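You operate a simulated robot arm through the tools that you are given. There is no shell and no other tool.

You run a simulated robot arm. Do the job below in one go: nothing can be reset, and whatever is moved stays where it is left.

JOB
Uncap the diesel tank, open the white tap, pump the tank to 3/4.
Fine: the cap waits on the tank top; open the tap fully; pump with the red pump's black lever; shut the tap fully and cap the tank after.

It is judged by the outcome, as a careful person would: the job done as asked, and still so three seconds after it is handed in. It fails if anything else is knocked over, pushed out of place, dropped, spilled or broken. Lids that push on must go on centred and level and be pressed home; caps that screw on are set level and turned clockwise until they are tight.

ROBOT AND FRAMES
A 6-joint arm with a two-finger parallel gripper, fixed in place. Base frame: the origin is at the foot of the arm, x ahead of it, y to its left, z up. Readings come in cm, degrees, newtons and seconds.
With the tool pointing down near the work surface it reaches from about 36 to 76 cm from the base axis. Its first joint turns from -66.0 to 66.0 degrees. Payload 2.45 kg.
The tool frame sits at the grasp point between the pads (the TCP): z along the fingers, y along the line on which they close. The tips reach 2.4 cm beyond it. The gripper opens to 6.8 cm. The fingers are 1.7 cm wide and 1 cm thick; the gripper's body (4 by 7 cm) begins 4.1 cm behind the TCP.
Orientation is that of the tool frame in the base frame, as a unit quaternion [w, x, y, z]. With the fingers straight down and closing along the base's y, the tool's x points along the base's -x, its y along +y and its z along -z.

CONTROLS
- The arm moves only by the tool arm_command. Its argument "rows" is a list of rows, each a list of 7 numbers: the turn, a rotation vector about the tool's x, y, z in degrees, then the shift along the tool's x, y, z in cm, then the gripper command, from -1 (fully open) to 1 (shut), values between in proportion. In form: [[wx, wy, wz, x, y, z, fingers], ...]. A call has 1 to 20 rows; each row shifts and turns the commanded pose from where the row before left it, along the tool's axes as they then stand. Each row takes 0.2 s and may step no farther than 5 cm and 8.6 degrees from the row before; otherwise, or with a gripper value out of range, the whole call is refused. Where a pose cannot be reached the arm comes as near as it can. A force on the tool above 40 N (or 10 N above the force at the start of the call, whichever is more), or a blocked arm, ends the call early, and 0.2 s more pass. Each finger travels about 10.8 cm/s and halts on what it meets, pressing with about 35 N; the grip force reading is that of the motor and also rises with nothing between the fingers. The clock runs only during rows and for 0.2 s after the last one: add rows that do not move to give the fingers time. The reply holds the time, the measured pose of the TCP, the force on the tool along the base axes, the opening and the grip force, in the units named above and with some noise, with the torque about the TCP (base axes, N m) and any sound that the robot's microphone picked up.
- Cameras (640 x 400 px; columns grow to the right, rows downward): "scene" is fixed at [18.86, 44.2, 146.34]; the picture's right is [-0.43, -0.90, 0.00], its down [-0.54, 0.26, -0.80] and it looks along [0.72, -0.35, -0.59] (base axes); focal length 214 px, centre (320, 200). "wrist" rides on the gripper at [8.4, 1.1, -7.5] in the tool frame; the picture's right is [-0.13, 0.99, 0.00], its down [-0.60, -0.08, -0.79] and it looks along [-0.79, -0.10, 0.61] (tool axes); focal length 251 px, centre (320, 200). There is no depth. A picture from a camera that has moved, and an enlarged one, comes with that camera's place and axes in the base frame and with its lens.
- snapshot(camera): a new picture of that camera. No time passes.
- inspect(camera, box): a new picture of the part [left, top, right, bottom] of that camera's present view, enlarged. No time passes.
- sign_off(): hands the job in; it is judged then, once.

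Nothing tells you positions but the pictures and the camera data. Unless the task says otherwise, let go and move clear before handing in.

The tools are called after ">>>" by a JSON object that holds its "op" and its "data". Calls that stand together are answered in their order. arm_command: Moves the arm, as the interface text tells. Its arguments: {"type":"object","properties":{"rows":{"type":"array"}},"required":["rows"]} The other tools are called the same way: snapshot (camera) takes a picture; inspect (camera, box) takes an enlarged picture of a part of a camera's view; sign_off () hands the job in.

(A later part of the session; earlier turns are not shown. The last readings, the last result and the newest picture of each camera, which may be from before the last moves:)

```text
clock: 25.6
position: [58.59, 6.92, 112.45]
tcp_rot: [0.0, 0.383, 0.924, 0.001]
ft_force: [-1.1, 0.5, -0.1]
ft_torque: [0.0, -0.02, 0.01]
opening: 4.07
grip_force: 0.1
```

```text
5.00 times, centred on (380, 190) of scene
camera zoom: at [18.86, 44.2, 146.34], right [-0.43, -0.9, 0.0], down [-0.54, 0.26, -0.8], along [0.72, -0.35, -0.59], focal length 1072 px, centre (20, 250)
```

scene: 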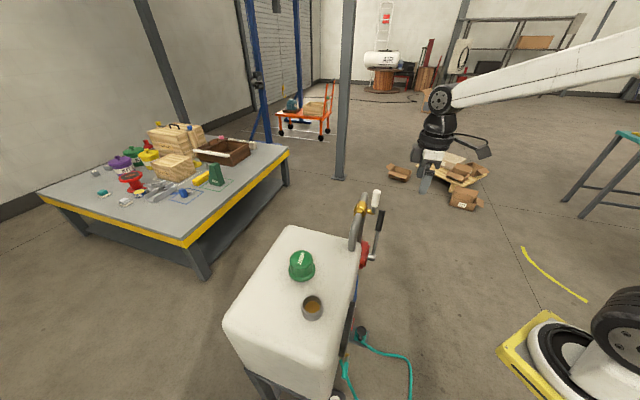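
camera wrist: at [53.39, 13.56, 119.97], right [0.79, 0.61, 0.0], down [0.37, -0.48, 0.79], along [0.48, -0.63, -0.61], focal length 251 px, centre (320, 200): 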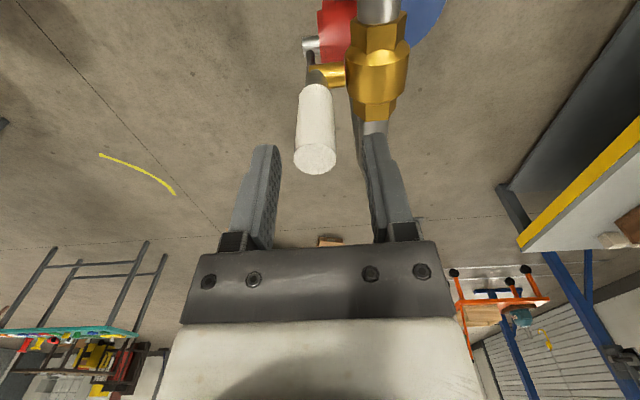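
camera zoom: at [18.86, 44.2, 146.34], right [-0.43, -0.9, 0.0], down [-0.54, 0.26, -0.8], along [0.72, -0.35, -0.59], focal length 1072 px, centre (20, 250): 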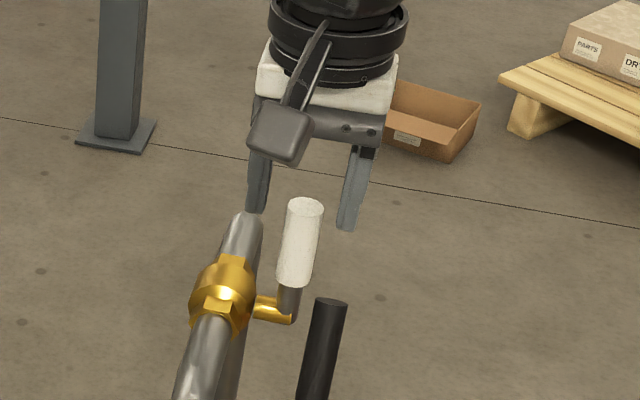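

Two small corrections are needed: +0.38 cm in tool x and -0.26 cm in tool y. Then I'll lower so the pads sit mid-handle.

>>> {"op": "arm_command", "data": {"rows": [[0, 0, 0, 0.38, -0.26, 0, -0.2], [0, 0, 0, 0, 0, 1.7, -0.2], [0, 0, 0, 0, 0, 1.6, -0.2], [0, 0, 0, 0, 0, 0, -0.2]]}}

>>> {"op": "snapshot", "data": {"camera": "wrist"}}

>>> {"op": "inspect", "data": {"camera": "scene", "box": [340, 160, 420, 240]}}

```text
clock: 26.6
position: [57.97, 6.99, 109.08]
tcp_rot: [0.0, 0.384, 0.923, 0.0]
ft_force: [0.3, -0.3, 0.0]
ft_torque: [0.0, -0.03, -0.03]
opening: 4.09
grip_force: 0.1
```

```text
taken
camera wrist: at [52.8, 13.78, 116.65], right [0.79, 0.61, 0.0], down [0.37, -0.48, 0.79], along [0.48, -0.63, -0.61], focal length 251 px, centre (320, 200)
```

wrist: 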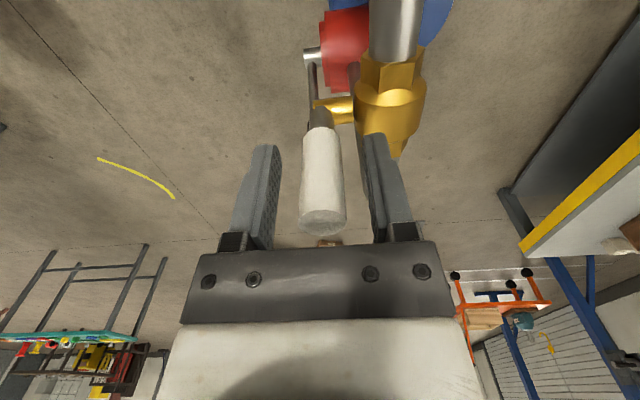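

```text
5.00 times, centred on (380, 200) of scene
camera zoom: at [18.86, 44.2, 146.34], right [-0.43, -0.9, 0.0], down [-0.54, 0.26, -0.8], along [0.72, -0.35, -0.59], focal length 1072 px, centre (20, 200)
```

zoom: 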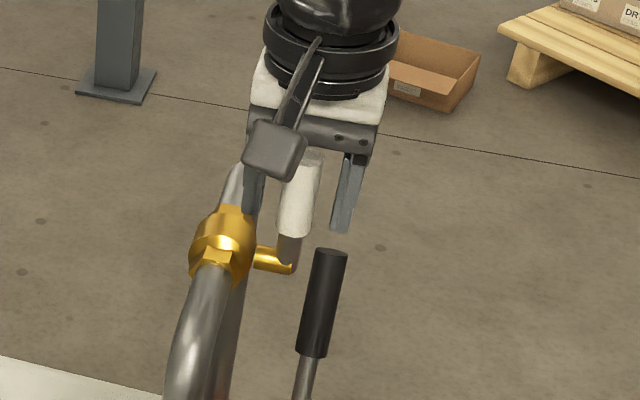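

The handle is centred between the fingers. I'll close on it now.

>>> {"op": "arm_command", "data": {"rows": [[0, 0, 0, 0, 0, 0, 0.3], [0, 0, 0, 0, 0, 0, 1], [0, 0, 0, 0, 0, 0, 1], [0, 0, 0, 0, 0, 0, 1]]}}

>>> {"op": "snapshot", "data": {"camera": "wrist"}}

```text
clock: 27.6
position: [57.91, 7.15, 109.22]
tcp_rot: [0.001, 0.383, 0.924, 0.0]
ft_force: [1.9, 3.7, -3.1]
ft_torque: [0.0, -0.02, 0.04]
opening: 2.07
grip_force: 37.4
```

```text
taken
camera wrist: at [52.81, 13.79, 116.66], right [0.79, 0.61, 0.0], down [0.37, -0.48, 0.79], along [0.48, -0.63, -0.61], focal length 251 px, centre (320, 200)
```

wrist: 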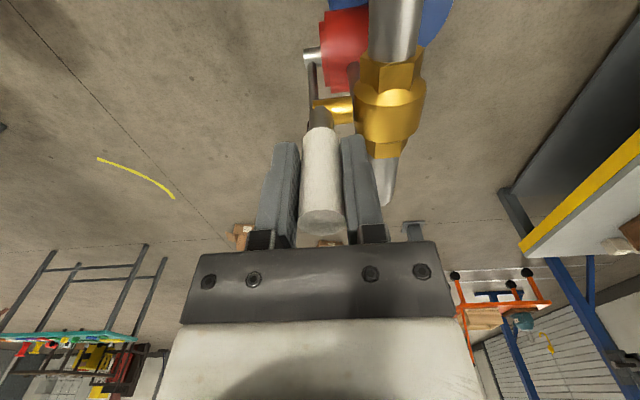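

It's held at 2.07 cm with low force. I'll test opening direction with a small push toward the tank (counter-clockwise seen from the stem end).

>>> {"op": "arm_command", "data": {"rows": [[0, 0, 0, 0.25, 0, 0.01, 1], [0, 0, 0, 0.25, 0, 0.02, 1], [0, 0, 0, 0, 0, 0, 1]]}}

>>> {"op": "inspect", "data": {"camera": "wrist", "box": [260, 60, 440, 240]}}

```text
clock: 28.4
position: [57.67, 7.38, 109.37]
tcp_rot: [0.002, 0.384, 0.923, 0.001]
ft_force: [18.5, -3.4, -8.3]
ft_torque: [-0.82, -0.33, 0.04]
opening: 2.08
grip_force: 38.1
```

```text
2.22 times, centred on (350, 150) of wrist
camera zoom: at [52.48, 14.11, 116.74], right [0.79, 0.61, 0.0], down [0.37, -0.48, 0.79], along [0.48, -0.63, -0.61], focal length 559 px, centre (253, 311)
```

zoom: 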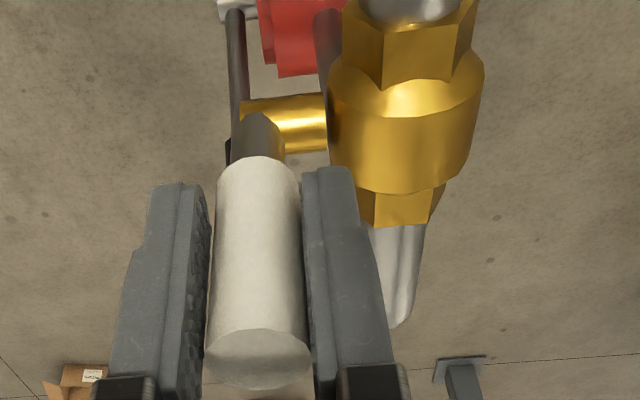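

There's 15 N of resistance after half a centimetre this way. I'll back off and test the opposite direction for comparison.

>>> {"op": "arm_command", "data": {"rows": [[0, 0, 0, -0.25, 0, -0.02, 1], [0, 0, 0, -0.25, 0, -0.01, 1], [0, 0, 0, 0, 0, 0, 1]]}}

>>> {"op": "arm_command", "data": {"rows": [[0, 0, 0, -0.25, 0, 0.01, 1], [0, 0, 0, -0.25, 0, 0.02, 1], [0, 0, 0, 0, 0, 0, 1]]}}

>>> {"op": "inspect", "data": {"camera": "wrist", "box": [260, 60, 440, 240]}}

```text
clock: 29.2
position: [57.89, 7.24, 109.27]
tcp_rot: [0.0, 0.383, 0.924, 0.0]
ft_force: [-0.7, 22.1, -0.8]
ft_torque: [0.63, 0.71, 0.12]
opening: 2.04
grip_force: 37.7
```

```text
clock: 30.0
position: [58.22, 6.98, 109.19]
tcp_rot: [-0.001, 0.384, 0.923, 0.0]
ft_force: [-11.7, 26.3, 1.2]
ft_torque: [-0.02, 0.05, 0.05]
opening: 2.11
grip_force: 38.1
```

```text
2.22 times, centred on (350, 150) of wrist
camera zoom: at [53.1, 13.48, 116.77], right [0.79, 0.61, 0.0], down [0.37, -0.48, 0.79], along [0.48, -0.63, -0.61], focal length 559 px, centre (253, 311)
```

zoom: 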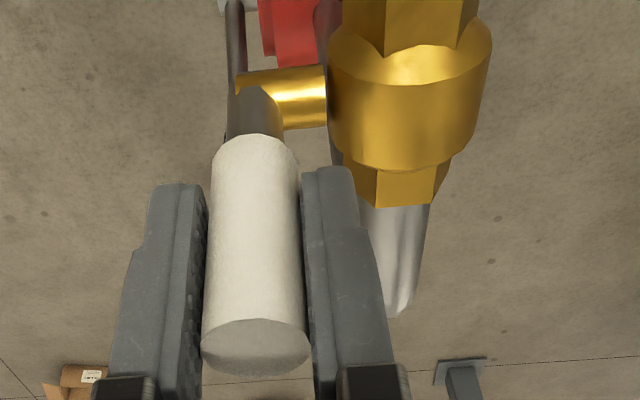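

The force pattern shows steady friction of about 15 N toward the tank, but it builds to 27 N the other way, which is the stop. So it opens toward the tank. I'll follow the arc about 15° and check.

>>> {"op": "arm_command", "data": {"rows": [[0, 0, 0, 0.25, 0, -0.02, 1], [0, 0, 0, 0.25, 0, -0.01, 1], [0, 0, 0, 0.25, 0, 0.01, 1], [0, 0, 0, 0.247, 0, 0.012, 1], [0, 0, 0, 0.247, 0, 0.03, 1], [0, 0, 0, 0.246, 0, 0.035, 1], [0, 0, 0, 0.243, 0, 0.05, 1], [0, 0, 0, 0.242, 0, 0.057, 1]]}}

>>> {"op": "inspect", "data": {"camera": "wrist", "box": [260, 60, 440, 240]}}

>>> {"op": "inspect", "data": {"camera": "scene", "box": [340, 160, 420, 240]}}

```text
clock: 31.8
position: [57.07, 8.01, 109.27]
tcp_rot: [0.001, 0.383, 0.924, 0.0]
ft_force: [8.5, -7.1, 12.8]
ft_torque: [-0.64, -0.51, 0.0]
opening: 2.09
grip_force: 38.0
```

```text
2.22 times, centred on (350, 150) of wrist
camera zoom: at [51.89, 14.69, 116.65], right [0.79, 0.61, 0.0], down [0.37, -0.48, 0.79], along [0.48, -0.63, -0.61], focal length 559 px, centre (253, 311)
```

zoom: 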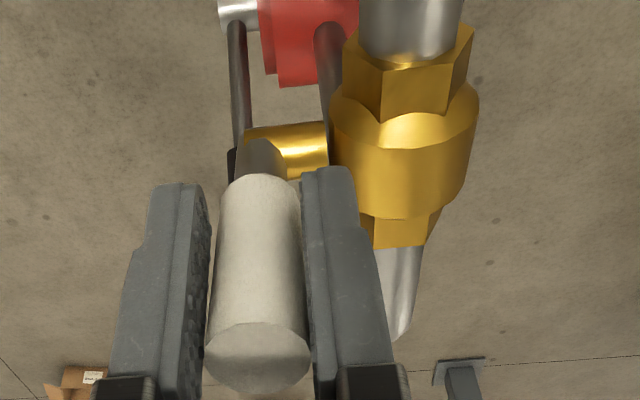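

```text
5.00 times, centred on (380, 200) of scene
camera zoom: at [18.86, 44.18, 146.35], right [-0.43, -0.9, 0.0], down [-0.54, 0.26, -0.8], along [0.72, -0.35, -0.59], focal length 1072 px, centre (20, 200)
```

zoom: 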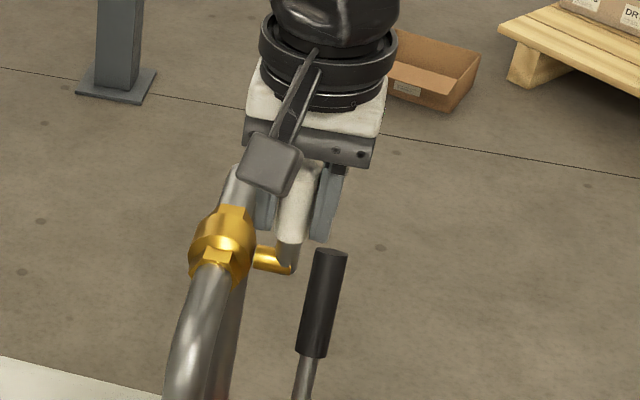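

The handle is moving with a steady reaction of about 11 N. I'll continue along the arc to 30° and check.

>>> {"op": "arm_command", "data": {"rows": [[0, 0, 0, 0.2373, 0, 0.0749, 1], [0, 0, 0, 0.2373, 0, 0.0749, 1], [0, 0, 0, 0.2298, 0, 0.0952, 1], [0, 0, 0, 0.2298, 0, 0.0952, 1], [0, 0, 0, 0.2205, 0, 0.115, 1], [0, 0, 0, 0.2205, 0, 0.115, 1]]}}

>>> {"op": "inspect", "data": {"camera": "wrist", "box": [260, 60, 440, 240]}}

>>> {"op": "inspect", "data": {"camera": "scene", "box": [340, 160, 420, 240]}}

```text
clock: 33.2
position: [55.99, 9.1, 108.35]
tcp_rot: [0.0, 0.383, 0.924, 0.001]
ft_force: [5.3, -1.9, 17.0]
ft_torque: [-0.62, -0.55, 0.01]
opening: 2.03
grip_force: 38.3
```

```text
2.22 times, centred on (350, 150) of wrist
camera zoom: at [50.82, 15.75, 115.98], right [0.79, 0.61, 0.0], down [0.37, -0.48, 0.79], along [0.48, -0.63, -0.61], focal length 559 px, centre (253, 311)
```

zoom: 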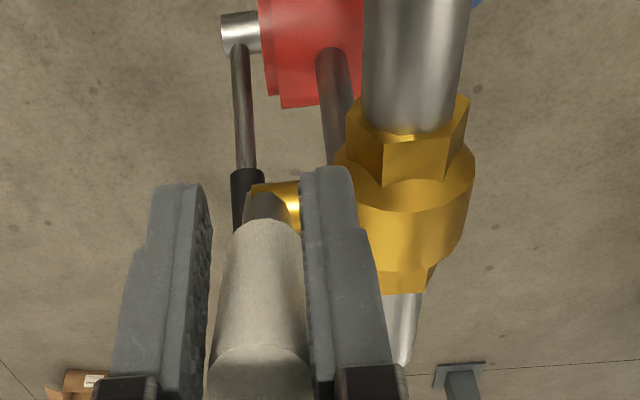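

```text
5.00 times, centred on (380, 200) of scene
camera zoom: at [18.85, 44.19, 146.35], right [-0.43, -0.9, 0.0], down [-0.54, 0.26, -0.8], along [0.72, -0.35, -0.59], focal length 1072 px, centre (20, 200)
```

zoom: 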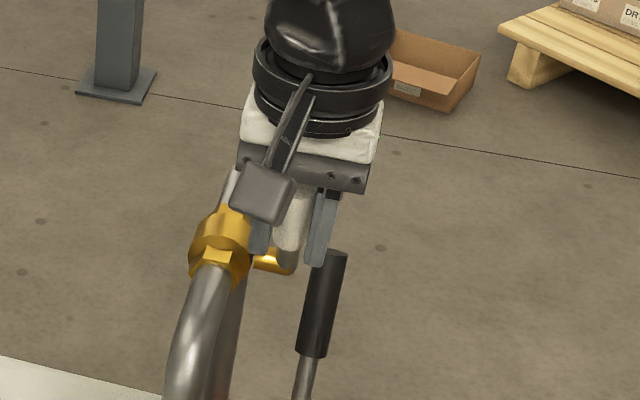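

It's tracking well at about 29° with moderate force. I'll continue to 60°.

>>> {"op": "arm_command", "data": {"rows": [[0, 0, 0, 0.2095, 0, 0.1335, 1], [0, 0, 0, 0.2095, 0, 0.1335, 1], [0, 0, 0, 0.1975, 0, 0.1513, 1], [0, 0, 0, 0.1975, 0, 0.1513, 1], [0, 0, 0, 0.1833, 0, 0.168, 1], [0, 0, 0, 0.1833, 0, 0.168, 1]]}}

>>> {"op": "arm_command", "data": {"rows": [[0, 0, 0, 0.1678, 0, 0.1833, 1], [0, 0, 0, 0.1678, 0, 0.1833, 1], [0, 0, 0, 0.1515, 0, 0.1973, 1], [0, 0, 0, 0.1515, 0, 0.1973, 1], [0, 0, 0, 0.1335, 0, 0.2097, 1], [0, 0, 0, 0.1335, 0, 0.2097, 1]]}}

>>> {"op": "inspect", "data": {"camera": "wrist", "box": [260, 60, 440, 240]}}

>>> {"op": "inspect", "data": {"camera": "scene", "box": [330, 160, 410, 240]}}

```text
clock: 34.6
position: [55.19, 9.95, 107.66]
tcp_rot: [0.001, 0.384, 0.923, 0.0]
ft_force: [-8.2, -3.8, 19.9]
ft_torque: [-0.22, -0.7, -0.18]
opening: 0.0
grip_force: 23.6
```

```text
clock: 35.1
position: [55.2, 10.07, 107.68]
tcp_rot: [0.003, 0.384, 0.923, 0.002]
ft_force: [-1.8, -0.4, 7.7]
ft_torque: [-0.12, -0.23, -0.06]
opening: 0.0
grip_force: 24.0
stopped in row 2: the force on the tool passed its limit at 44 N (the readings are from after the stop); the commanded pose is now the measured one
```

```text
2.22 times, centred on (350, 150) of wrist
camera zoom: at [50.01, 16.7, 115.17], right [0.79, 0.61, 0.01], down [0.36, -0.48, 0.8], along [0.49, -0.63, -0.61], focal length 559 px, centre (253, 311)
```

zoom: 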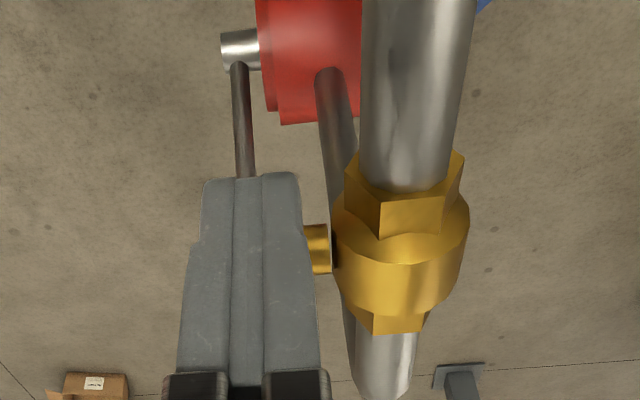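

```text
5.00 times, centred on (370, 200) of scene
camera zoom: at [18.84, 44.2, 146.35], right [-0.43, -0.9, 0.0], down [-0.54, 0.26, -0.8], along [0.72, -0.35, -0.59], focal length 1072 px, centre (70, 200)
```

zoom: 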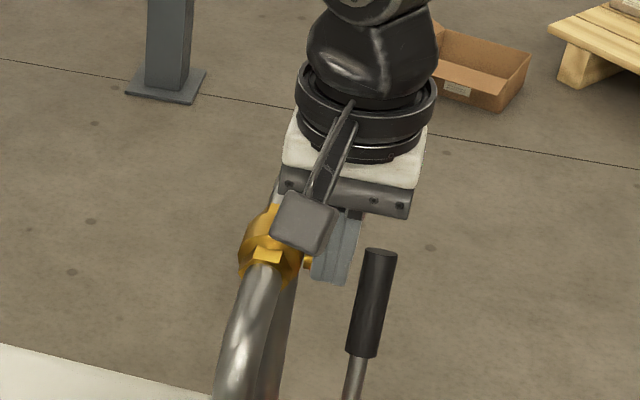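

The grip slipped: the fingers closed past the handle and pressed on it, and the force limit stopped the move. I'll back straight up and look at the handle.

>>> {"op": "arm_command", "data": {"rows": [[0, 0, 0, 0, 0, -2, 1], [0, 0, 0, 0, 0, -2, 1], [0, 0, 0, 0, 0, -2, 1], [0, 0, 0, 0, 0, 0, 1]]}}

>>> {"op": "inspect", "data": {"camera": "wrist", "box": [230, 0, 430, 180]}}

>>> {"op": "inspect", "data": {"camera": "scene", "box": [340, 170, 400, 220]}}

```text
clock: 36.1
position: [55.15, 9.99, 113.41]
tcp_rot: [0.001, 0.383, 0.924, 0.0]
ft_force: [1.0, -0.6, -0.3]
ft_torque: [0.02, -0.03, -0.01]
opening: 0.0
grip_force: 23.6
```

```text
2.22 times, centred on (330, 90) of wrist
camera zoom: at [49.95, 16.7, 120.94], right [0.79, 0.61, 0.0], down [0.37, -0.48, 0.79], along [0.48, -0.63, -0.61], focal length 559 px, centre (298, 444)
```

zoom: 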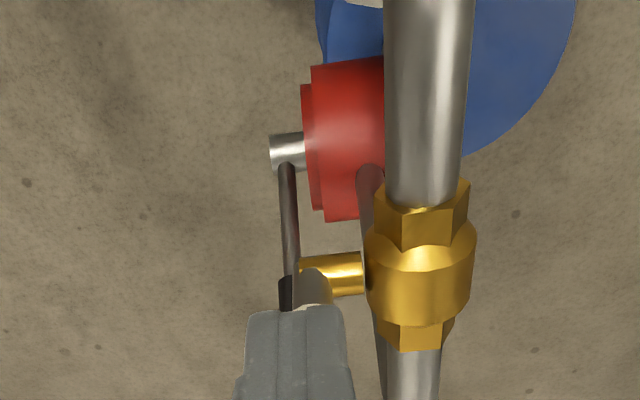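

```text
8.00 times, centred on (370, 195) of scene
camera zoom: at [18.86, 44.2, 146.34], right [-0.43, -0.9, 0.0], down [-0.54, 0.26, -0.8], along [0.72, -0.35, -0.59], focal length 1716 px, centre (-80, 240)
```

zoom: 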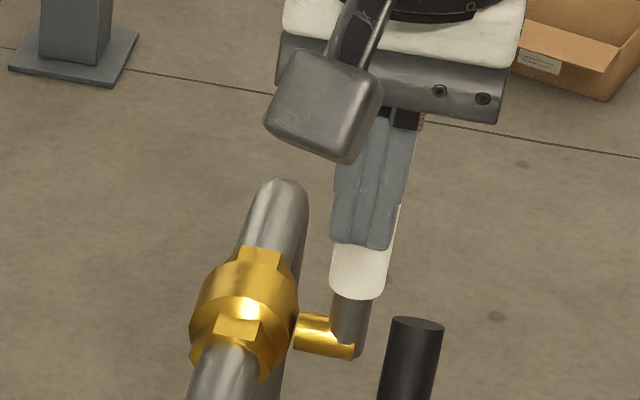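

>>> {"op": "arm_command", "data": {"rows": [[0, 0, 0, 0, 0, -2, 0], [0, 0, 0, 4, 0, -1, 0], [0, 0, 0, 4, 0, 0, 0], [0, 0, 0, 0, 0, 0, 0]]}}

>>> {"op": "snapshot", "data": {"camera": "wrist"}}

>>> {"op": "inspect", "data": {"camera": "scene", "box": [340, 170, 400, 220]}}

```text
clock: 37.1
position: [49.56, 15.76, 116.61]
tcp_rot: [0.003, 0.384, 0.923, 0.001]
ft_force: [-0.3, -0.7, 0.4]
ft_torque: [0.01, -0.01, 0.0]
opening: 3.42
grip_force: 0.1
```

```text
taken
camera wrist: at [44.33, 22.37, 124.04], right [0.79, 0.61, 0.0], down [0.37, -0.48, 0.79], along [0.48, -0.63, -0.61], focal length 251 px, centre (320, 200)
```

wrist: 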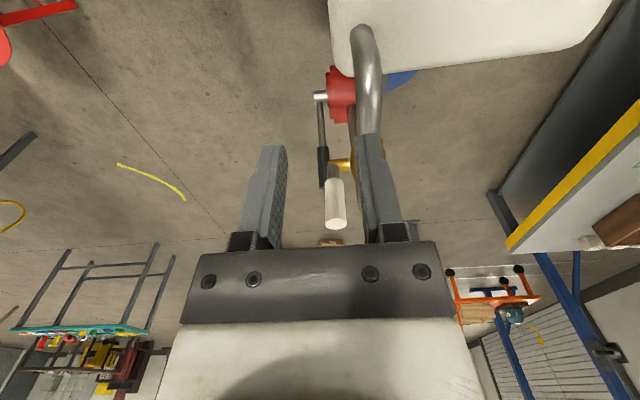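

```text
8.00 times, centred on (370, 195) of scene
camera zoom: at [18.86, 44.2, 146.34], right [-0.43, -0.9, 0.0], down [-0.54, 0.26, -0.8], along [0.72, -0.35, -0.59], focal length 1716 px, centre (-80, 240)
```

zoom: 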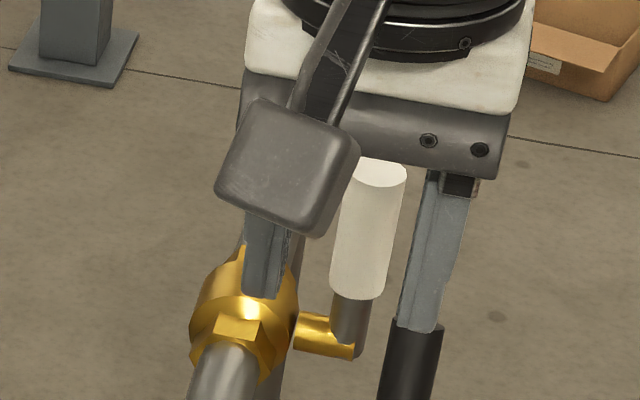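

The handle is vertical again, so it came back to closed when the grip slipped. I'll try pushing it instead: closed fingers on its outer side, swept toward the tank, checking pictures at each stage.

>>> {"op": "arm_command", "data": {"rows": [[0, 0, 0, 0, 0, 0, 1], [0, 0, 0, -3.76, -0.07, 0, 1], [0, 0, 0, -3.76, -0.07, 0, 1], [0, 0, 0, -3.76, -0.07, 0, 1], [0, 0, 0, -3.76, -0.07, 0, 1], [0, 0, 0, 0, 0, 0, 1]]}}

>>> {"op": "snapshot", "data": {"camera": "wrist"}}

>>> {"op": "inspect", "data": {"camera": "scene", "box": [340, 160, 420, 240]}}

```text
clock: 38.5
position: [59.81, 4.51, 116.6]
tcp_rot: [0.002, 0.384, 0.923, 0.002]
ft_force: [-0.1, -0.2, 0.0]
ft_torque: [-0.01, 0.01, -0.01]
opening: 0.0
grip_force: 23.8
```

```text
taken
camera wrist: at [54.68, 11.26, 124.03], right [0.79, 0.61, 0.0], down [0.37, -0.48, 0.79], along [0.48, -0.63, -0.61], focal length 251 px, centre (320, 200)
```

wrist: 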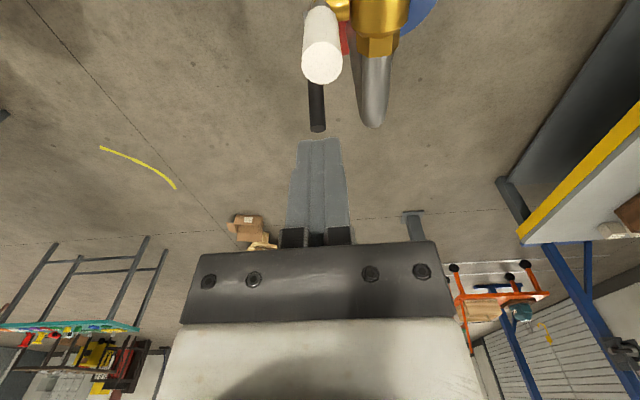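

```text
5.00 times, centred on (380, 200) of scene
camera zoom: at [18.87, 44.2, 146.34], right [-0.43, -0.9, 0.0], down [-0.54, 0.26, -0.8], along [0.72, -0.35, -0.59], focal length 1072 px, centre (20, 200)
```

zoom: 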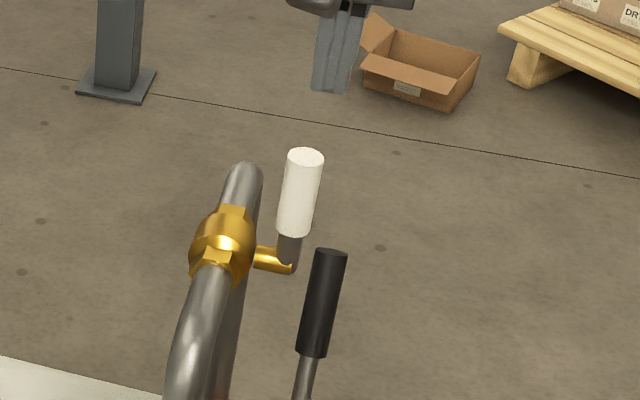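

I'll line up on the handle axis, lower to upper-handle height, and push gently about 15° toward the tank.

>>> {"op": "arm_command", "data": {"rows": [[0, 0, 0, 0, 0.42, 2, 1], [0, 0, 0, 0, 0, 2, 1], [0, 0, 0, 0, 0, 1.1, 1], [0, 0, 0, 0.5, 0, 0, 1], [0, 0, 0, 0.4, 0, 0, 1], [0, 0, 0, 0, 0, 0, 1]]}}

>>> {"op": "arm_command", "data": {"rows": [[0, 0, 0, 0.4, 0, 0, 1], [0, 0, 0, 0.4, 0, 0, 1], [0, 0, 0, 0.4, 0, 0, 1], [0, 0, 0, 0.4, 0, 0.0, 1], [0, 0, 0, 0, 0, 0, 1]]}}

>>> {"op": "snapshot", "data": {"camera": "wrist"}}

>>> {"op": "inspect", "data": {"camera": "scene", "box": [340, 160, 420, 240]}}

```text
clock: 39.9
position: [59.51, 5.71, 111.5]
tcp_rot: [0.002, 0.385, 0.923, 0.001]
ft_force: [2.3, -2.0, 0.5]
ft_torque: [-0.03, -0.05, 0.01]
opening: 0.02
grip_force: 23.6
```

```text
clock: 41.1
position: [58.52, 7.05, 111.52]
tcp_rot: [0.002, 0.384, 0.923, 0.001]
ft_force: [-0.2, -0.8, 0.1]
ft_torque: [-0.01, -0.03, -0.01]
opening: 0.0
grip_force: 24.0
```

```text
taken
camera wrist: at [53.34, 13.65, 118.93], right [0.79, 0.61, 0.0], down [0.37, -0.48, 0.79], along [0.48, -0.63, -0.61], focal length 251 px, centre (320, 200)
```

wrist: 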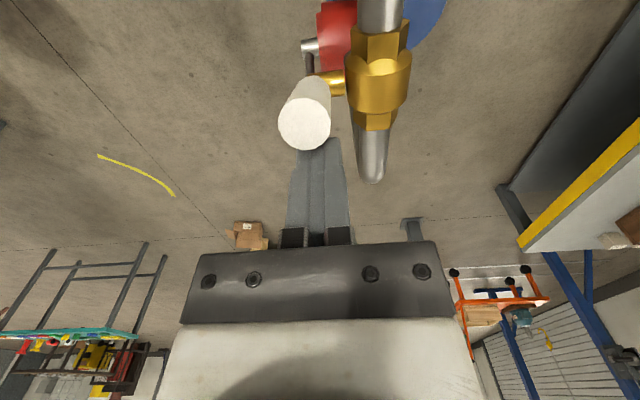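

```text
5.00 times, centred on (380, 200) of scene
camera zoom: at [18.86, 44.2, 146.34], right [-0.43, -0.9, 0.0], down [-0.54, 0.26, -0.8], along [0.72, -0.35, -0.59], focal length 1072 px, centre (20, 200)
```

zoom: 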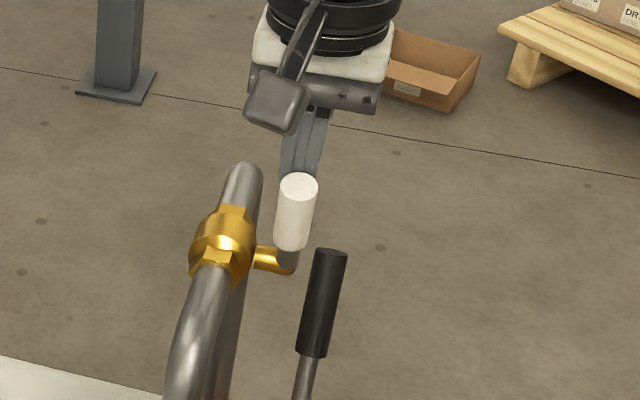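

The handle tilted about 19° and stays put with no force, so there's no spring. I'll re-centre slightly and keep sweeping along the arc.

>>> {"op": "arm_command", "data": {"rows": [[0, 0, 0, 0.1, -0.4, 0, 1], [0, 0, 0, 0.35, 0, 0.06, 1], [0, 0, 0, 0.35, 0, 0.08, 1], [0, 0, 0, 0.35, 0, 0.1, 1], [0, 0, 0, 0.44, 0, 0.18, 1], [0, 0, 0, 0.43, 0, 0.22, 1], [0, 0, 0, 0.43, 0, 0.26, 1], [0, 0, 0, 0, 0, 0, 1]]}}

>>> {"op": "snapshot", "data": {"camera": "wrist"}}

>>> {"op": "inspect", "data": {"camera": "scene", "box": [340, 160, 420, 240]}}

```text
clock: 42.9
position: [56.37, 8.41, 110.59]
tcp_rot: [0.001, 0.384, 0.923, 0.001]
ft_force: [-0.3, 0.3, 0.7]
ft_torque: [0.02, 0.01, -0.01]
opening: 0.01
grip_force: 23.7
```

```text
taken
camera wrist: at [51.21, 15.05, 118.1], right [0.79, 0.61, 0.0], down [0.37, -0.48, 0.79], along [0.48, -0.63, -0.61], focal length 251 px, centre (320, 200)
```

wrist: 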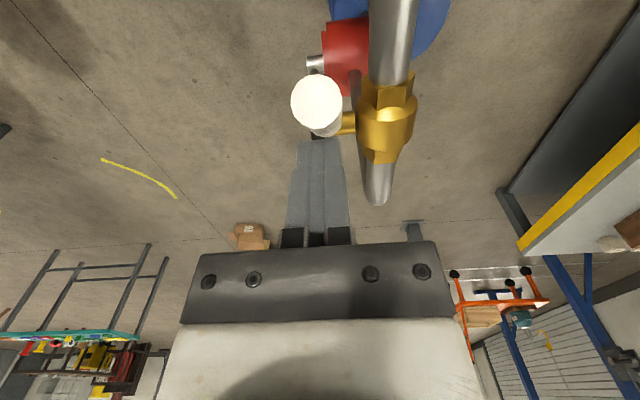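

```text
5.00 times, centred on (380, 200) of scene
camera zoom: at [18.86, 44.2, 146.34], right [-0.43, -0.9, 0.0], down [-0.54, 0.26, -0.8], along [0.72, -0.35, -0.59], focal length 1072 px, centre (20, 200)
```

zoom: 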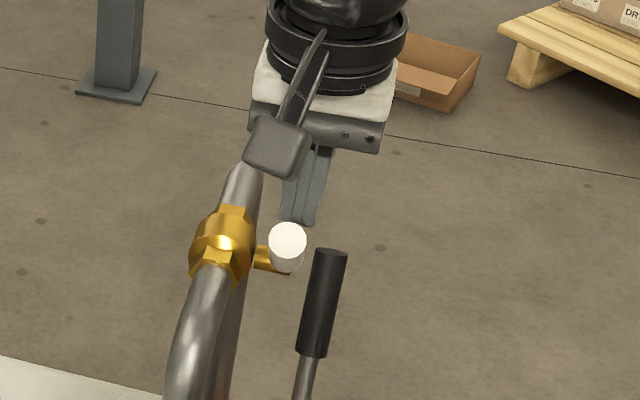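

The handle is at about 45° and moving easily. I'll continue to roughly 75°.

>>> {"op": "arm_command", "data": {"rows": [[0, 0, 0, 0.38, 0.1, 0.3, 1], [0, 0, 0, 0.36, 0, 0.33, 1], [0, 0, 0, 0.34, 0, 0.36, 1], [0, 0, 0, 0.28, 0, 0.39, 1], [0, 0, 0, 0.26, 0, 0.41, 1], [0, 0, 0, 0.25, 0, 0.43, 1], [0, 0, 0, 0, 0, 0, 1]]}}

>>> {"op": "snapshot", "data": {"camera": "wrist"}}

>>> {"op": "inspect", "data": {"camera": "scene", "box": [340, 160, 420, 240]}}

```text
clock: 44.5
position: [55.26, 9.84, 108.29]
tcp_rot: [0.001, 0.384, 0.923, 0.001]
ft_force: [0.2, -0.8, 0.0]
ft_torque: [-0.02, -0.01, 0.04]
opening: 0.01
grip_force: 23.4
```

```text
taken
camera wrist: at [49.98, 16.46, 115.84], right [0.79, 0.61, 0.0], down [0.37, -0.48, 0.79], along [0.48, -0.63, -0.61], focal length 251 px, centre (320, 200)
```

wrist: 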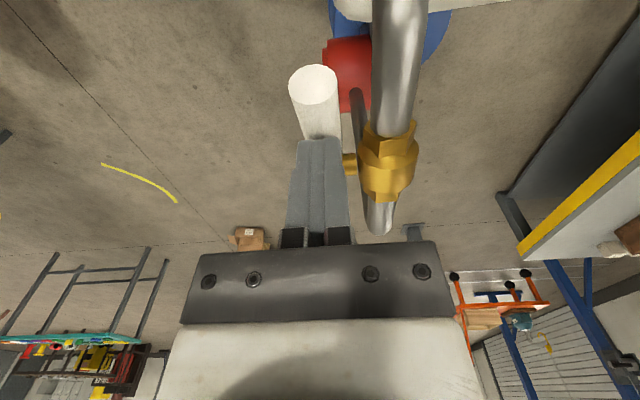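

```text
5.00 times, centred on (380, 200) of scene
camera zoom: at [18.86, 44.2, 146.34], right [-0.43, -0.9, 0.0], down [-0.54, 0.26, -0.8], along [0.72, -0.35, -0.59], focal length 1072 px, centre (20, 200)
```

zoom: 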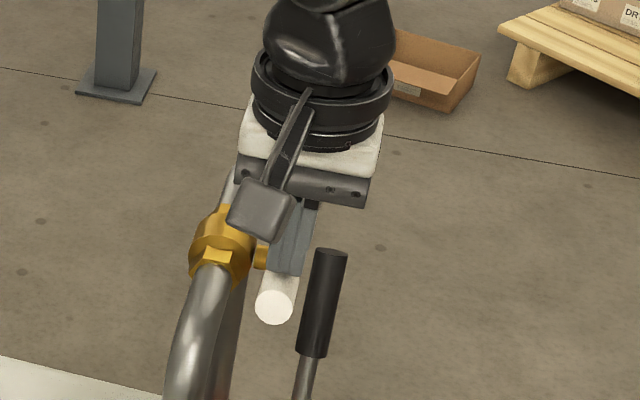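

It's at about 72°. I'll press down gently to bring it to the open stop.

>>> {"op": "arm_command", "data": {"rows": [[0, 0, 0, 0.14, 0, 0.3, 1], [0, 0, 0, 0.12, 0, 0.3, 1], [0, 0, 0, 0.1, 0, 0.3, 1], [0, 0, 0, 0.05, 0, 0.2, 1], [0, 0, 0, 0, 0, 0, 1]]}}

>>> {"op": "inspect", "data": {"camera": "scene", "box": [340, 160, 420, 240]}}

```text
clock: 45.7
position: [54.81, 10.11, 107.23]
tcp_rot: [0.003, 0.384, 0.923, 0.001]
ft_force: [-0.1, -0.6, -0.2]
ft_torque: [-0.01, 0.01, 0.02]
opening: 0.0
grip_force: 23.3
```

```text
5.00 times, centred on (380, 200) of scene
camera zoom: at [18.86, 44.2, 146.34], right [-0.43, -0.9, 0.0], down [-0.54, 0.26, -0.8], along [0.72, -0.35, -0.59], focal length 1072 px, centre (20, 200)
```

zoom: 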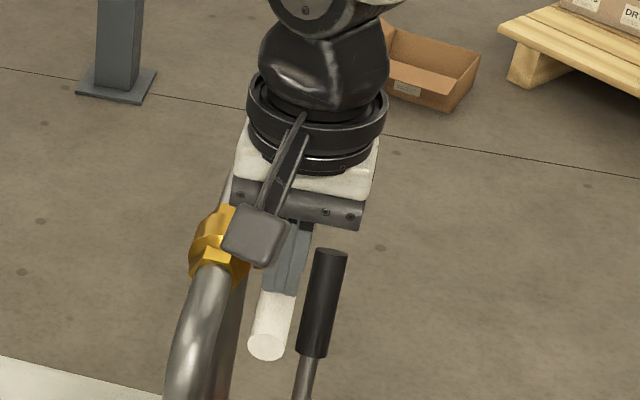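

>>> {"op": "arm_command", "data": {"rows": [[0, 0, 0, 0, 0, 0.15, 1], [0, 0, 0, 0, 0, 0.15, 1], [0, 0, 0, 0, 0, 0, 1]]}}

>>> {"op": "inspect", "data": {"camera": "scene", "box": [340, 160, 420, 240]}}

```text
clock: 46.5
position: [54.93, 10.07, 107.02]
tcp_rot: [0.001, 0.385, 0.923, 0.001]
ft_force: [-0.8, 0.4, 0.5]
ft_torque: [0.02, 0.01, 0.02]
opening: 0.0
grip_force: 24.6
```

```text
5.00 times, centred on (380, 200) of scene
camera zoom: at [18.86, 44.2, 146.34], right [-0.43, -0.9, 0.0], down [-0.54, 0.26, -0.8], along [0.72, -0.35, -0.59], focal length 1072 px, centre (20, 200)
```

zoom: 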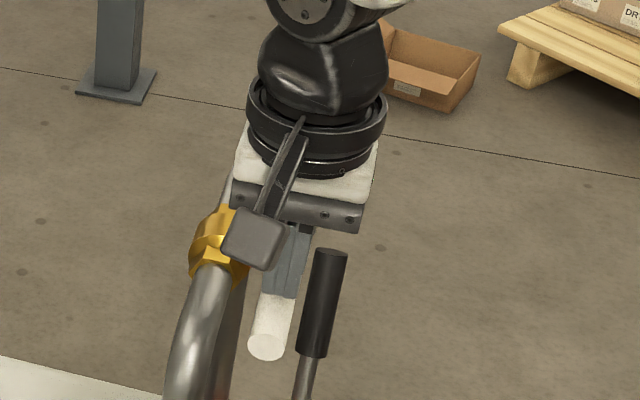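

>>> {"op": "arm_command", "data": {"rows": [[0, 0, 0, 0, 0, 0.15, 1], [0, 0, 0, 0, 0, 0.15, 1], [0, 0, 0, 0, 0, 0, 1]]}}

>>> {"op": "inspect", "data": {"camera": "scene", "box": [340, 160, 420, 240]}}

```text
clock: 47.3
position: [54.83, 10.15, 106.8]
tcp_rot: [0.001, 0.385, 0.923, 0.002]
ft_force: [-0.6, -0.1, 0.4]
ft_torque: [-0.01, 0.03, 0.0]
opening: 0.02
grip_force: 23.6
```

```text
5.00 times, centred on (380, 200) of scene
camera zoom: at [18.86, 44.2, 146.34], right [-0.43, -0.9, 0.0], down [-0.54, 0.26, -0.8], along [0.72, -0.35, -0.59], focal length 1072 px, centre (20, 200)
```

zoom: 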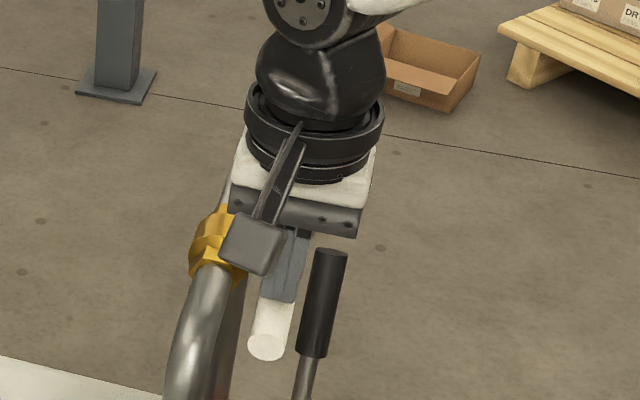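

>>> {"op": "arm_command", "data": {"rows": [[0, 0, 0, 0, 0, 0.15, 1], [0, 0, 0, 0, 0, 0.15, 1], [0, 0, 0, 0, 0, 0, 1]]}}

```text
clock: 48.1
position: [54.96, 10.05, 106.28]
tcp_rot: [0.002, 0.384, 0.923, 0.001]
ft_force: [-2.9, -0.5, 8.4]
ft_torque: [0.01, 0.03, -0.06]
opening: 0.0
grip_force: 23.9
```

>>> {"op": "arm_command", "data": {"rows": [[0, 0, 0, 0, 0, 0.12, 1], [0, 0, 0, 0, 0, 0.12, 1], [0, 0, 0, 0, 0, 0, 1]]}}

>>> {"op": "inspect", "data": {"camera": "scene", "box": [340, 160, 420, 240]}}

>>> {"op": "snapshot", "data": {"camera": "wrist"}}

```text
clock: 48.9
position: [54.98, 10.09, 106.37]
tcp_rot: [0.004, 0.385, 0.923, 0.001]
ft_force: [-13.5, 0.1, 35.3]
ft_torque: [-0.1, 0.17, -0.08]
opening: 0.0
grip_force: 23.4
```

```text
5.00 times, centred on (380, 200) of scene
camera zoom: at [18.76, 44.19, 146.36], right [-0.43, -0.9, 0.0], down [-0.53, 0.26, -0.8], along [0.73, -0.35, -0.59], focal length 1072 px, centre (20, 200)
```

zoom: 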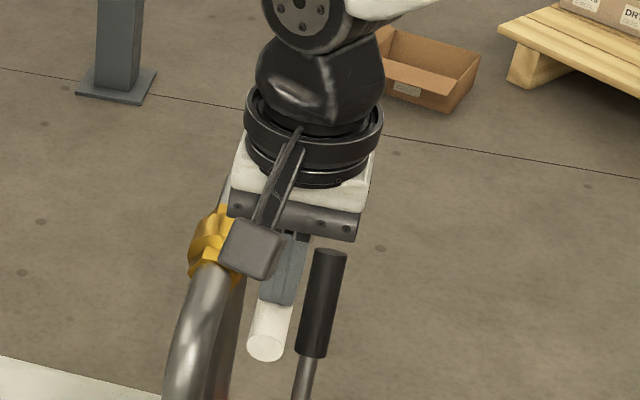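

```text
taken
camera wrist: at [49.73, 16.72, 113.82], right [0.79, 0.61, 0.01], down [0.36, -0.49, 0.8], along [0.49, -0.63, -0.61], focal length 251 px, centre (320, 200)
```

wrist: 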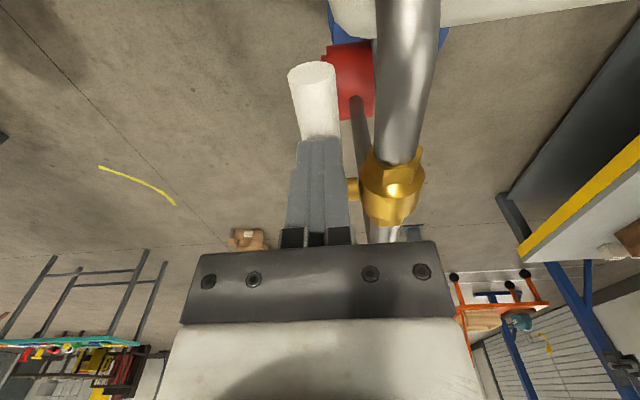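

The handle hit a firm stop at horizontal, so the tap is fully open. I'll lift off and confirm it stays.

>>> {"op": "arm_command", "data": {"rows": [[0, 0, 0, 0, 0, -0.3, 1], [0, 0, 0, 0, 0, -1.5, 1], [0, 0, 0, 0, 0, -3, 1], [0, 0, 0, 0, 0, -4, 1], [0, 0, 0, 0, 0, -4, 1], [0, 0, 0, 0, 0, 0, 1]]}}

>>> {"op": "inspect", "data": {"camera": "scene", "box": [330, 160, 410, 240]}}

>>> {"op": "snapshot", "data": {"camera": "wrist"}}

```text
clock: 50.3
position: [54.89, 10.23, 119.24]
tcp_rot: [0.001, 0.385, 0.923, 0.001]
ft_force: [-0.5, 0.3, 0.0]
ft_torque: [-0.02, 0.02, 0.01]
opening: 0.0
grip_force: 23.5
```

```text
5.00 times, centred on (370, 200) of scene
camera zoom: at [18.86, 44.2, 146.34], right [-0.43, -0.9, 0.0], down [-0.54, 0.26, -0.8], along [0.72, -0.35, -0.59], focal length 1072 px, centre (70, 200)
```

zoom: 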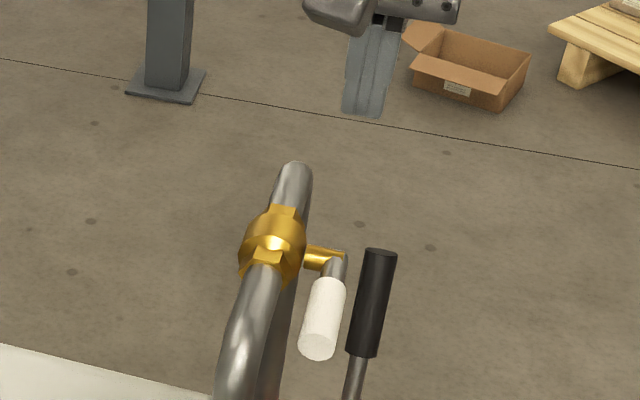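

```text
taken
camera wrist: at [49.77, 16.86, 126.7], right [0.79, 0.61, 0.0], down [0.37, -0.48, 0.79], along [0.48, -0.63, -0.61], focal length 251 px, centre (320, 200)
```

wrist: 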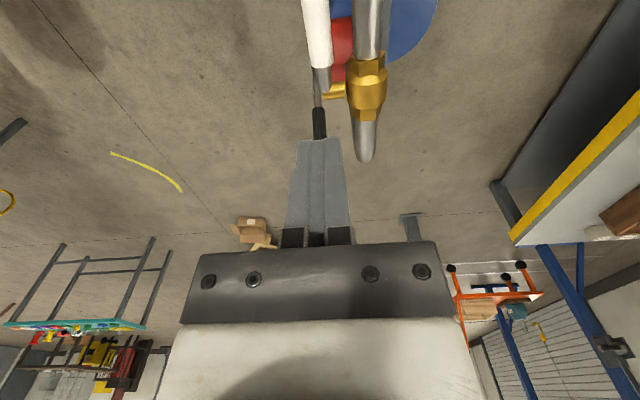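

The tap is fully open and stays there. The pump hub is near (63.3, -2.5, 70.7), with the lever leaning about 26° outward and its end at (70, -9.5, 89.6). I'll yaw so the open fingers can straddle the black lever along its swing, then move above it.

>>> {"op": "arm_command", "data": {"rows": [[0, 0, -8.2, 0, 0, 0, 1], [0, 0, -8.2, 0, 0, 0, 0], [0, 0, -8.2, 0, 0, 0, -1], [0, 0, -8.2, 0, 0, 0, -1], [0, 0, -8.2, 0, 0, 0, -1], [0, 0, -8.2, 0, 0, 0, -1], [0, 0, -8.2, 0, 0, 0, -1], [0, 0, -8.2, 0, 0, 0, -1], [0, 0, -8.2, 0, 0, 0, -1], [0, 0, -8.2, 0, 0, 0, -1], [0, 0, -8.2, 0, 0, 0, -1], [0, 0, 0, 0.62, -4.72, 0, -1], [0, 0, 0, 0.62, -4.72, 0, -1], [0, 0, 0, 0.62, -4.72, 0, -1], [0, 0, 0, 0.62, -4.72, 0, -1], [0, 0, 0, 0.62, -4.72, 0, -1], [0, 0, 0, 0, 0, 0, -1]]}}

>>> {"op": "snapshot", "data": {"camera": "wrist"}}

>>> {"op": "snapshot", "data": {"camera": "scene"}}

```text
clock: 53.9
position: [69.28, -9.11, 119.08]
tcp_rot: [0.002, -0.383, 0.924, 0.0]
ft_force: [0.9, 0.1, -0.6]
ft_torque: [0.01, 0.0, -0.04]
opening: 6.78
grip_force: 0.1
```

```text
taken
camera wrist: at [62.51, -14.24, 126.49], right [-0.61, 0.79, 0.0], down [0.48, 0.37, 0.79], along [0.63, 0.48, -0.61], focal length 251 px, centre (320, 200)
```

wrist: 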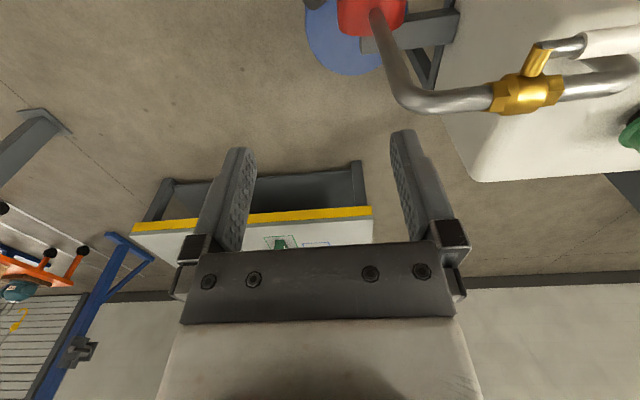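

```text
taken
```

scene: 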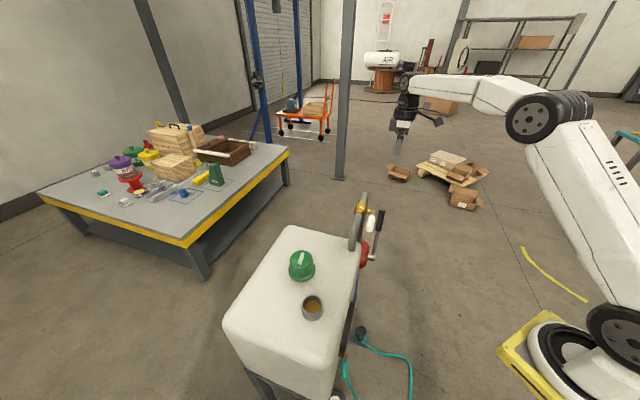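

The lever is below the wrist's view. I'll descend toward it, stopping about 10 cm above its end.

>>> {"op": "arm_command", "data": {"rows": [[0, 0, 0, 0, 0, 4.5, -1], [0, 0, 0, 0, 0, 4.5, -1], [0, 0, 0, 0, 0, 4.5, -1], [0, 0, 0, 0, 0, 4.5, -1], [0, 0, 0, 0, 0, 0, -1]]}}

>>> {"op": "snapshot", "data": {"camera": "wrist"}}

>>> {"op": "inspect", "data": {"camera": "scene", "box": [330, 150, 430, 270]}}

```text
clock: 55.1
position: [69.22, -8.75, 100.99]
tcp_rot: [0.002, -0.383, 0.924, 0.001]
ft_force: [-0.5, -0.3, -0.2]
ft_torque: [0.02, -0.01, -0.01]
opening: 6.83
grip_force: 0.0
```

```text
taken
camera wrist: at [62.56, -14.05, 108.46], right [-0.61, 0.79, 0.0], down [0.48, 0.37, 0.8], along [0.63, 0.48, -0.61], focal length 251 px, centre (320, 200)
```

wrist: 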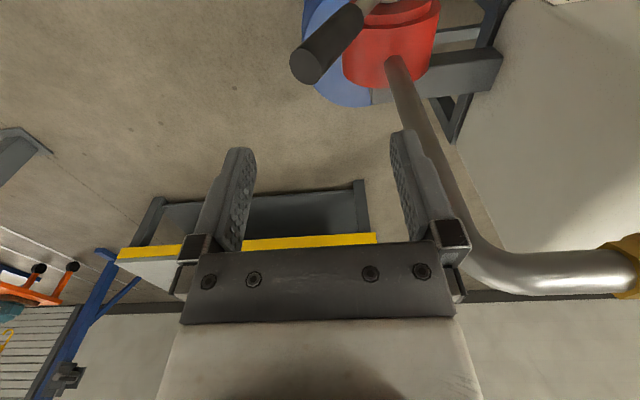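

```text
3.33 times, centred on (380, 210) of scene
camera zoom: at [18.86, 44.2, 146.34], right [-0.43, -0.9, 0.0], down [-0.54, 0.26, -0.8], along [0.72, -0.35, -0.59], focal length 715 px, centre (120, 167)
```

zoom: 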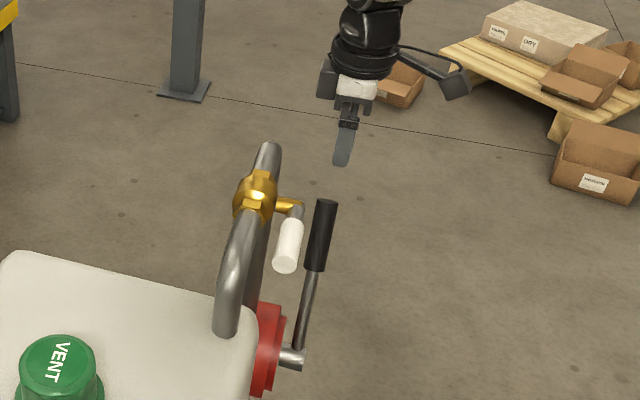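

The lever end is nearly centred between the open fingers. I'll lower to just above the lever end and recheck.

>>> {"op": "arm_command", "data": {"rows": [[0, 0, 0, 0.3, 0, 3, -1], [0, 0, 0, 0, 0, 3, -1], [0, 0, 0, 0, 0, 2.5, -1], [0, 0, 0, 0, 0, 0, -1]]}}

>>> {"op": "snapshot", "data": {"camera": "wrist"}}

>>> {"op": "inspect", "data": {"camera": "scene", "box": [340, 170, 420, 270]}}

```text
clock: 56.1
position: [69.24, -9.24, 92.58]
tcp_rot: [0.003, -0.383, 0.924, -0.001]
ft_force: [0.7, -0.2, 0.2]
ft_torque: [-0.01, 0.02, 0.0]
opening: 6.82
grip_force: 0.0
```

```text
taken
camera wrist: at [62.54, -14.45, 99.99], right [-0.61, 0.79, 0.0], down [0.48, 0.37, 0.8], along [0.63, 0.48, -0.61], focal length 251 px, centre (320, 200)
```

wrist: 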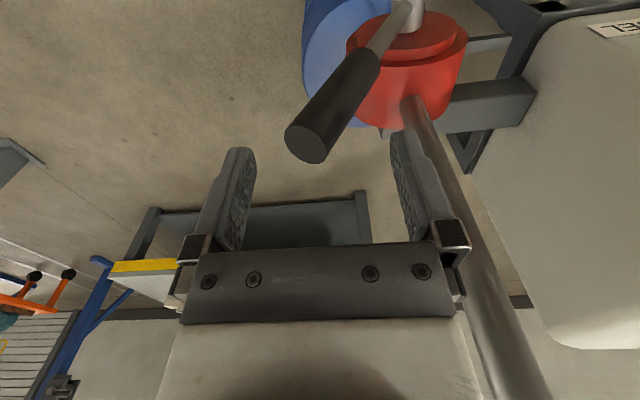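

```text
4.00 times, centred on (380, 220) of scene
camera zoom: at [18.86, 44.2, 146.34], right [-0.43, -0.9, 0.0], down [-0.54, 0.26, -0.8], along [0.72, -0.35, -0.59], focal length 858 px, centre (80, 120)
```

zoom: 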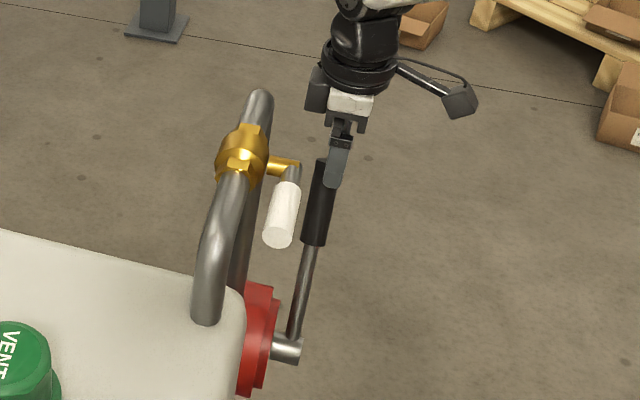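

The lever sits between the fingers and leans toward the right one. I'll shift 0.5 cm that way and descend so the fingers straddle the black grip.

>>> {"op": "arm_command", "data": {"rows": [[0, 0, 0, 0, 0.25, 1.2, -1], [0, 0, 0, 0, 0.25, 1.2, -1], [0, 0, 0, 0, 0.1, 1.2, -1], [0, 0, 0, 0, 0, 0.9, -1], [0, 0, 0, 0, 0, 0, -1]]}}

>>> {"op": "snapshot", "data": {"camera": "wrist"}}

>>> {"op": "inspect", "data": {"camera": "scene", "box": [340, 170, 420, 270]}}

```text
clock: 57.3
position: [68.9, -8.73, 87.81]
tcp_rot: [0.003, -0.383, 0.924, -0.001]
ft_force: [-0.2, 0.2, -0.3]
ft_torque: [0.0, 0.01, -0.02]
opening: 6.79
grip_force: 0.1
```

```text
taken
camera wrist: at [62.14, -13.98, 95.35], right [-0.61, 0.79, 0.0], down [0.48, 0.37, 0.8], along [0.63, 0.48, -0.61], focal length 251 px, centre (320, 200)
```

wrist: 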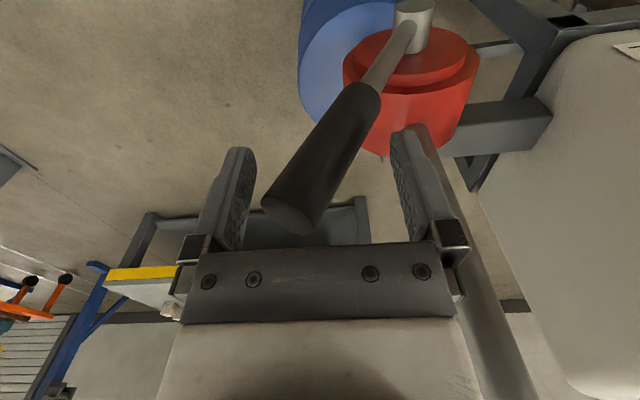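

```text
4.00 times, centred on (380, 220) of scene
camera zoom: at [18.86, 44.2, 146.34], right [-0.43, -0.9, 0.0], down [-0.54, 0.26, -0.8], along [0.72, -0.35, -0.59], focal length 858 px, centre (80, 120)
```

zoom: 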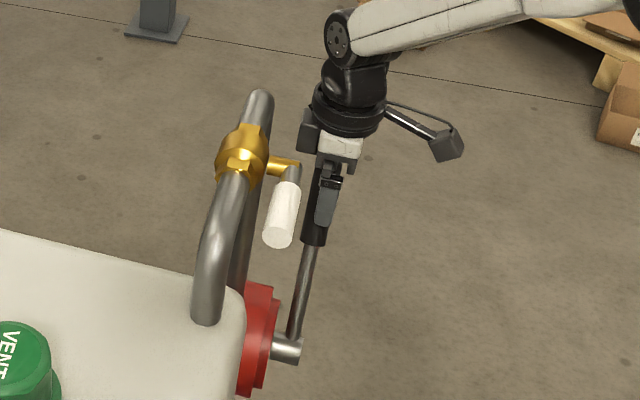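

The lever is straddled with clearance on both sides. I'll push inward (toward the tank) to see how the pump moves and what it takes.

>>> {"op": "arm_command", "data": {"rows": [[0, 0, 0, 0, 0.6, 0, -1], [0, 0, 0, 0, 0.6, 0, -1], [0, 0, 0, 0, 0.5, 0, -1], [0, 0, 0, 0, 0.5, -0.1, -1], [0, 0, 0, 0, 0, 0, -1]]}}

>>> {"op": "snapshot", "data": {"camera": "wrist"}}

```text
clock: 58.5
position: [67.26, -7.13, 88.0]
tcp_rot: [0.003, -0.383, 0.924, 0.0]
ft_force: [0.4, -0.6, 0.5]
ft_torque: [0.0, -0.03, -0.01]
opening: 6.83
grip_force: 0.0
```

```text
taken
camera wrist: at [60.46, -12.35, 95.52], right [-0.61, 0.79, 0.0], down [0.48, 0.37, 0.79], along [0.63, 0.48, -0.61], focal length 251 px, centre (320, 200)
```

wrist: 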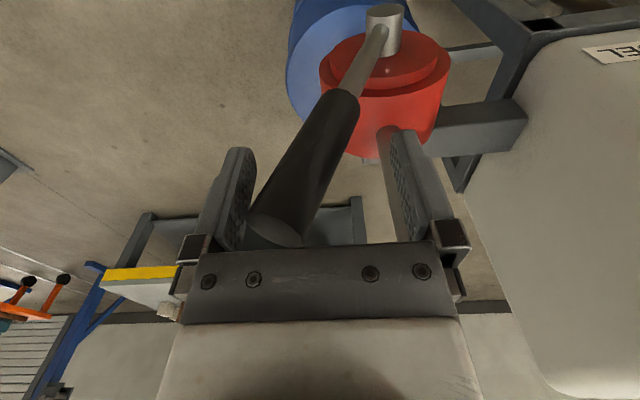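

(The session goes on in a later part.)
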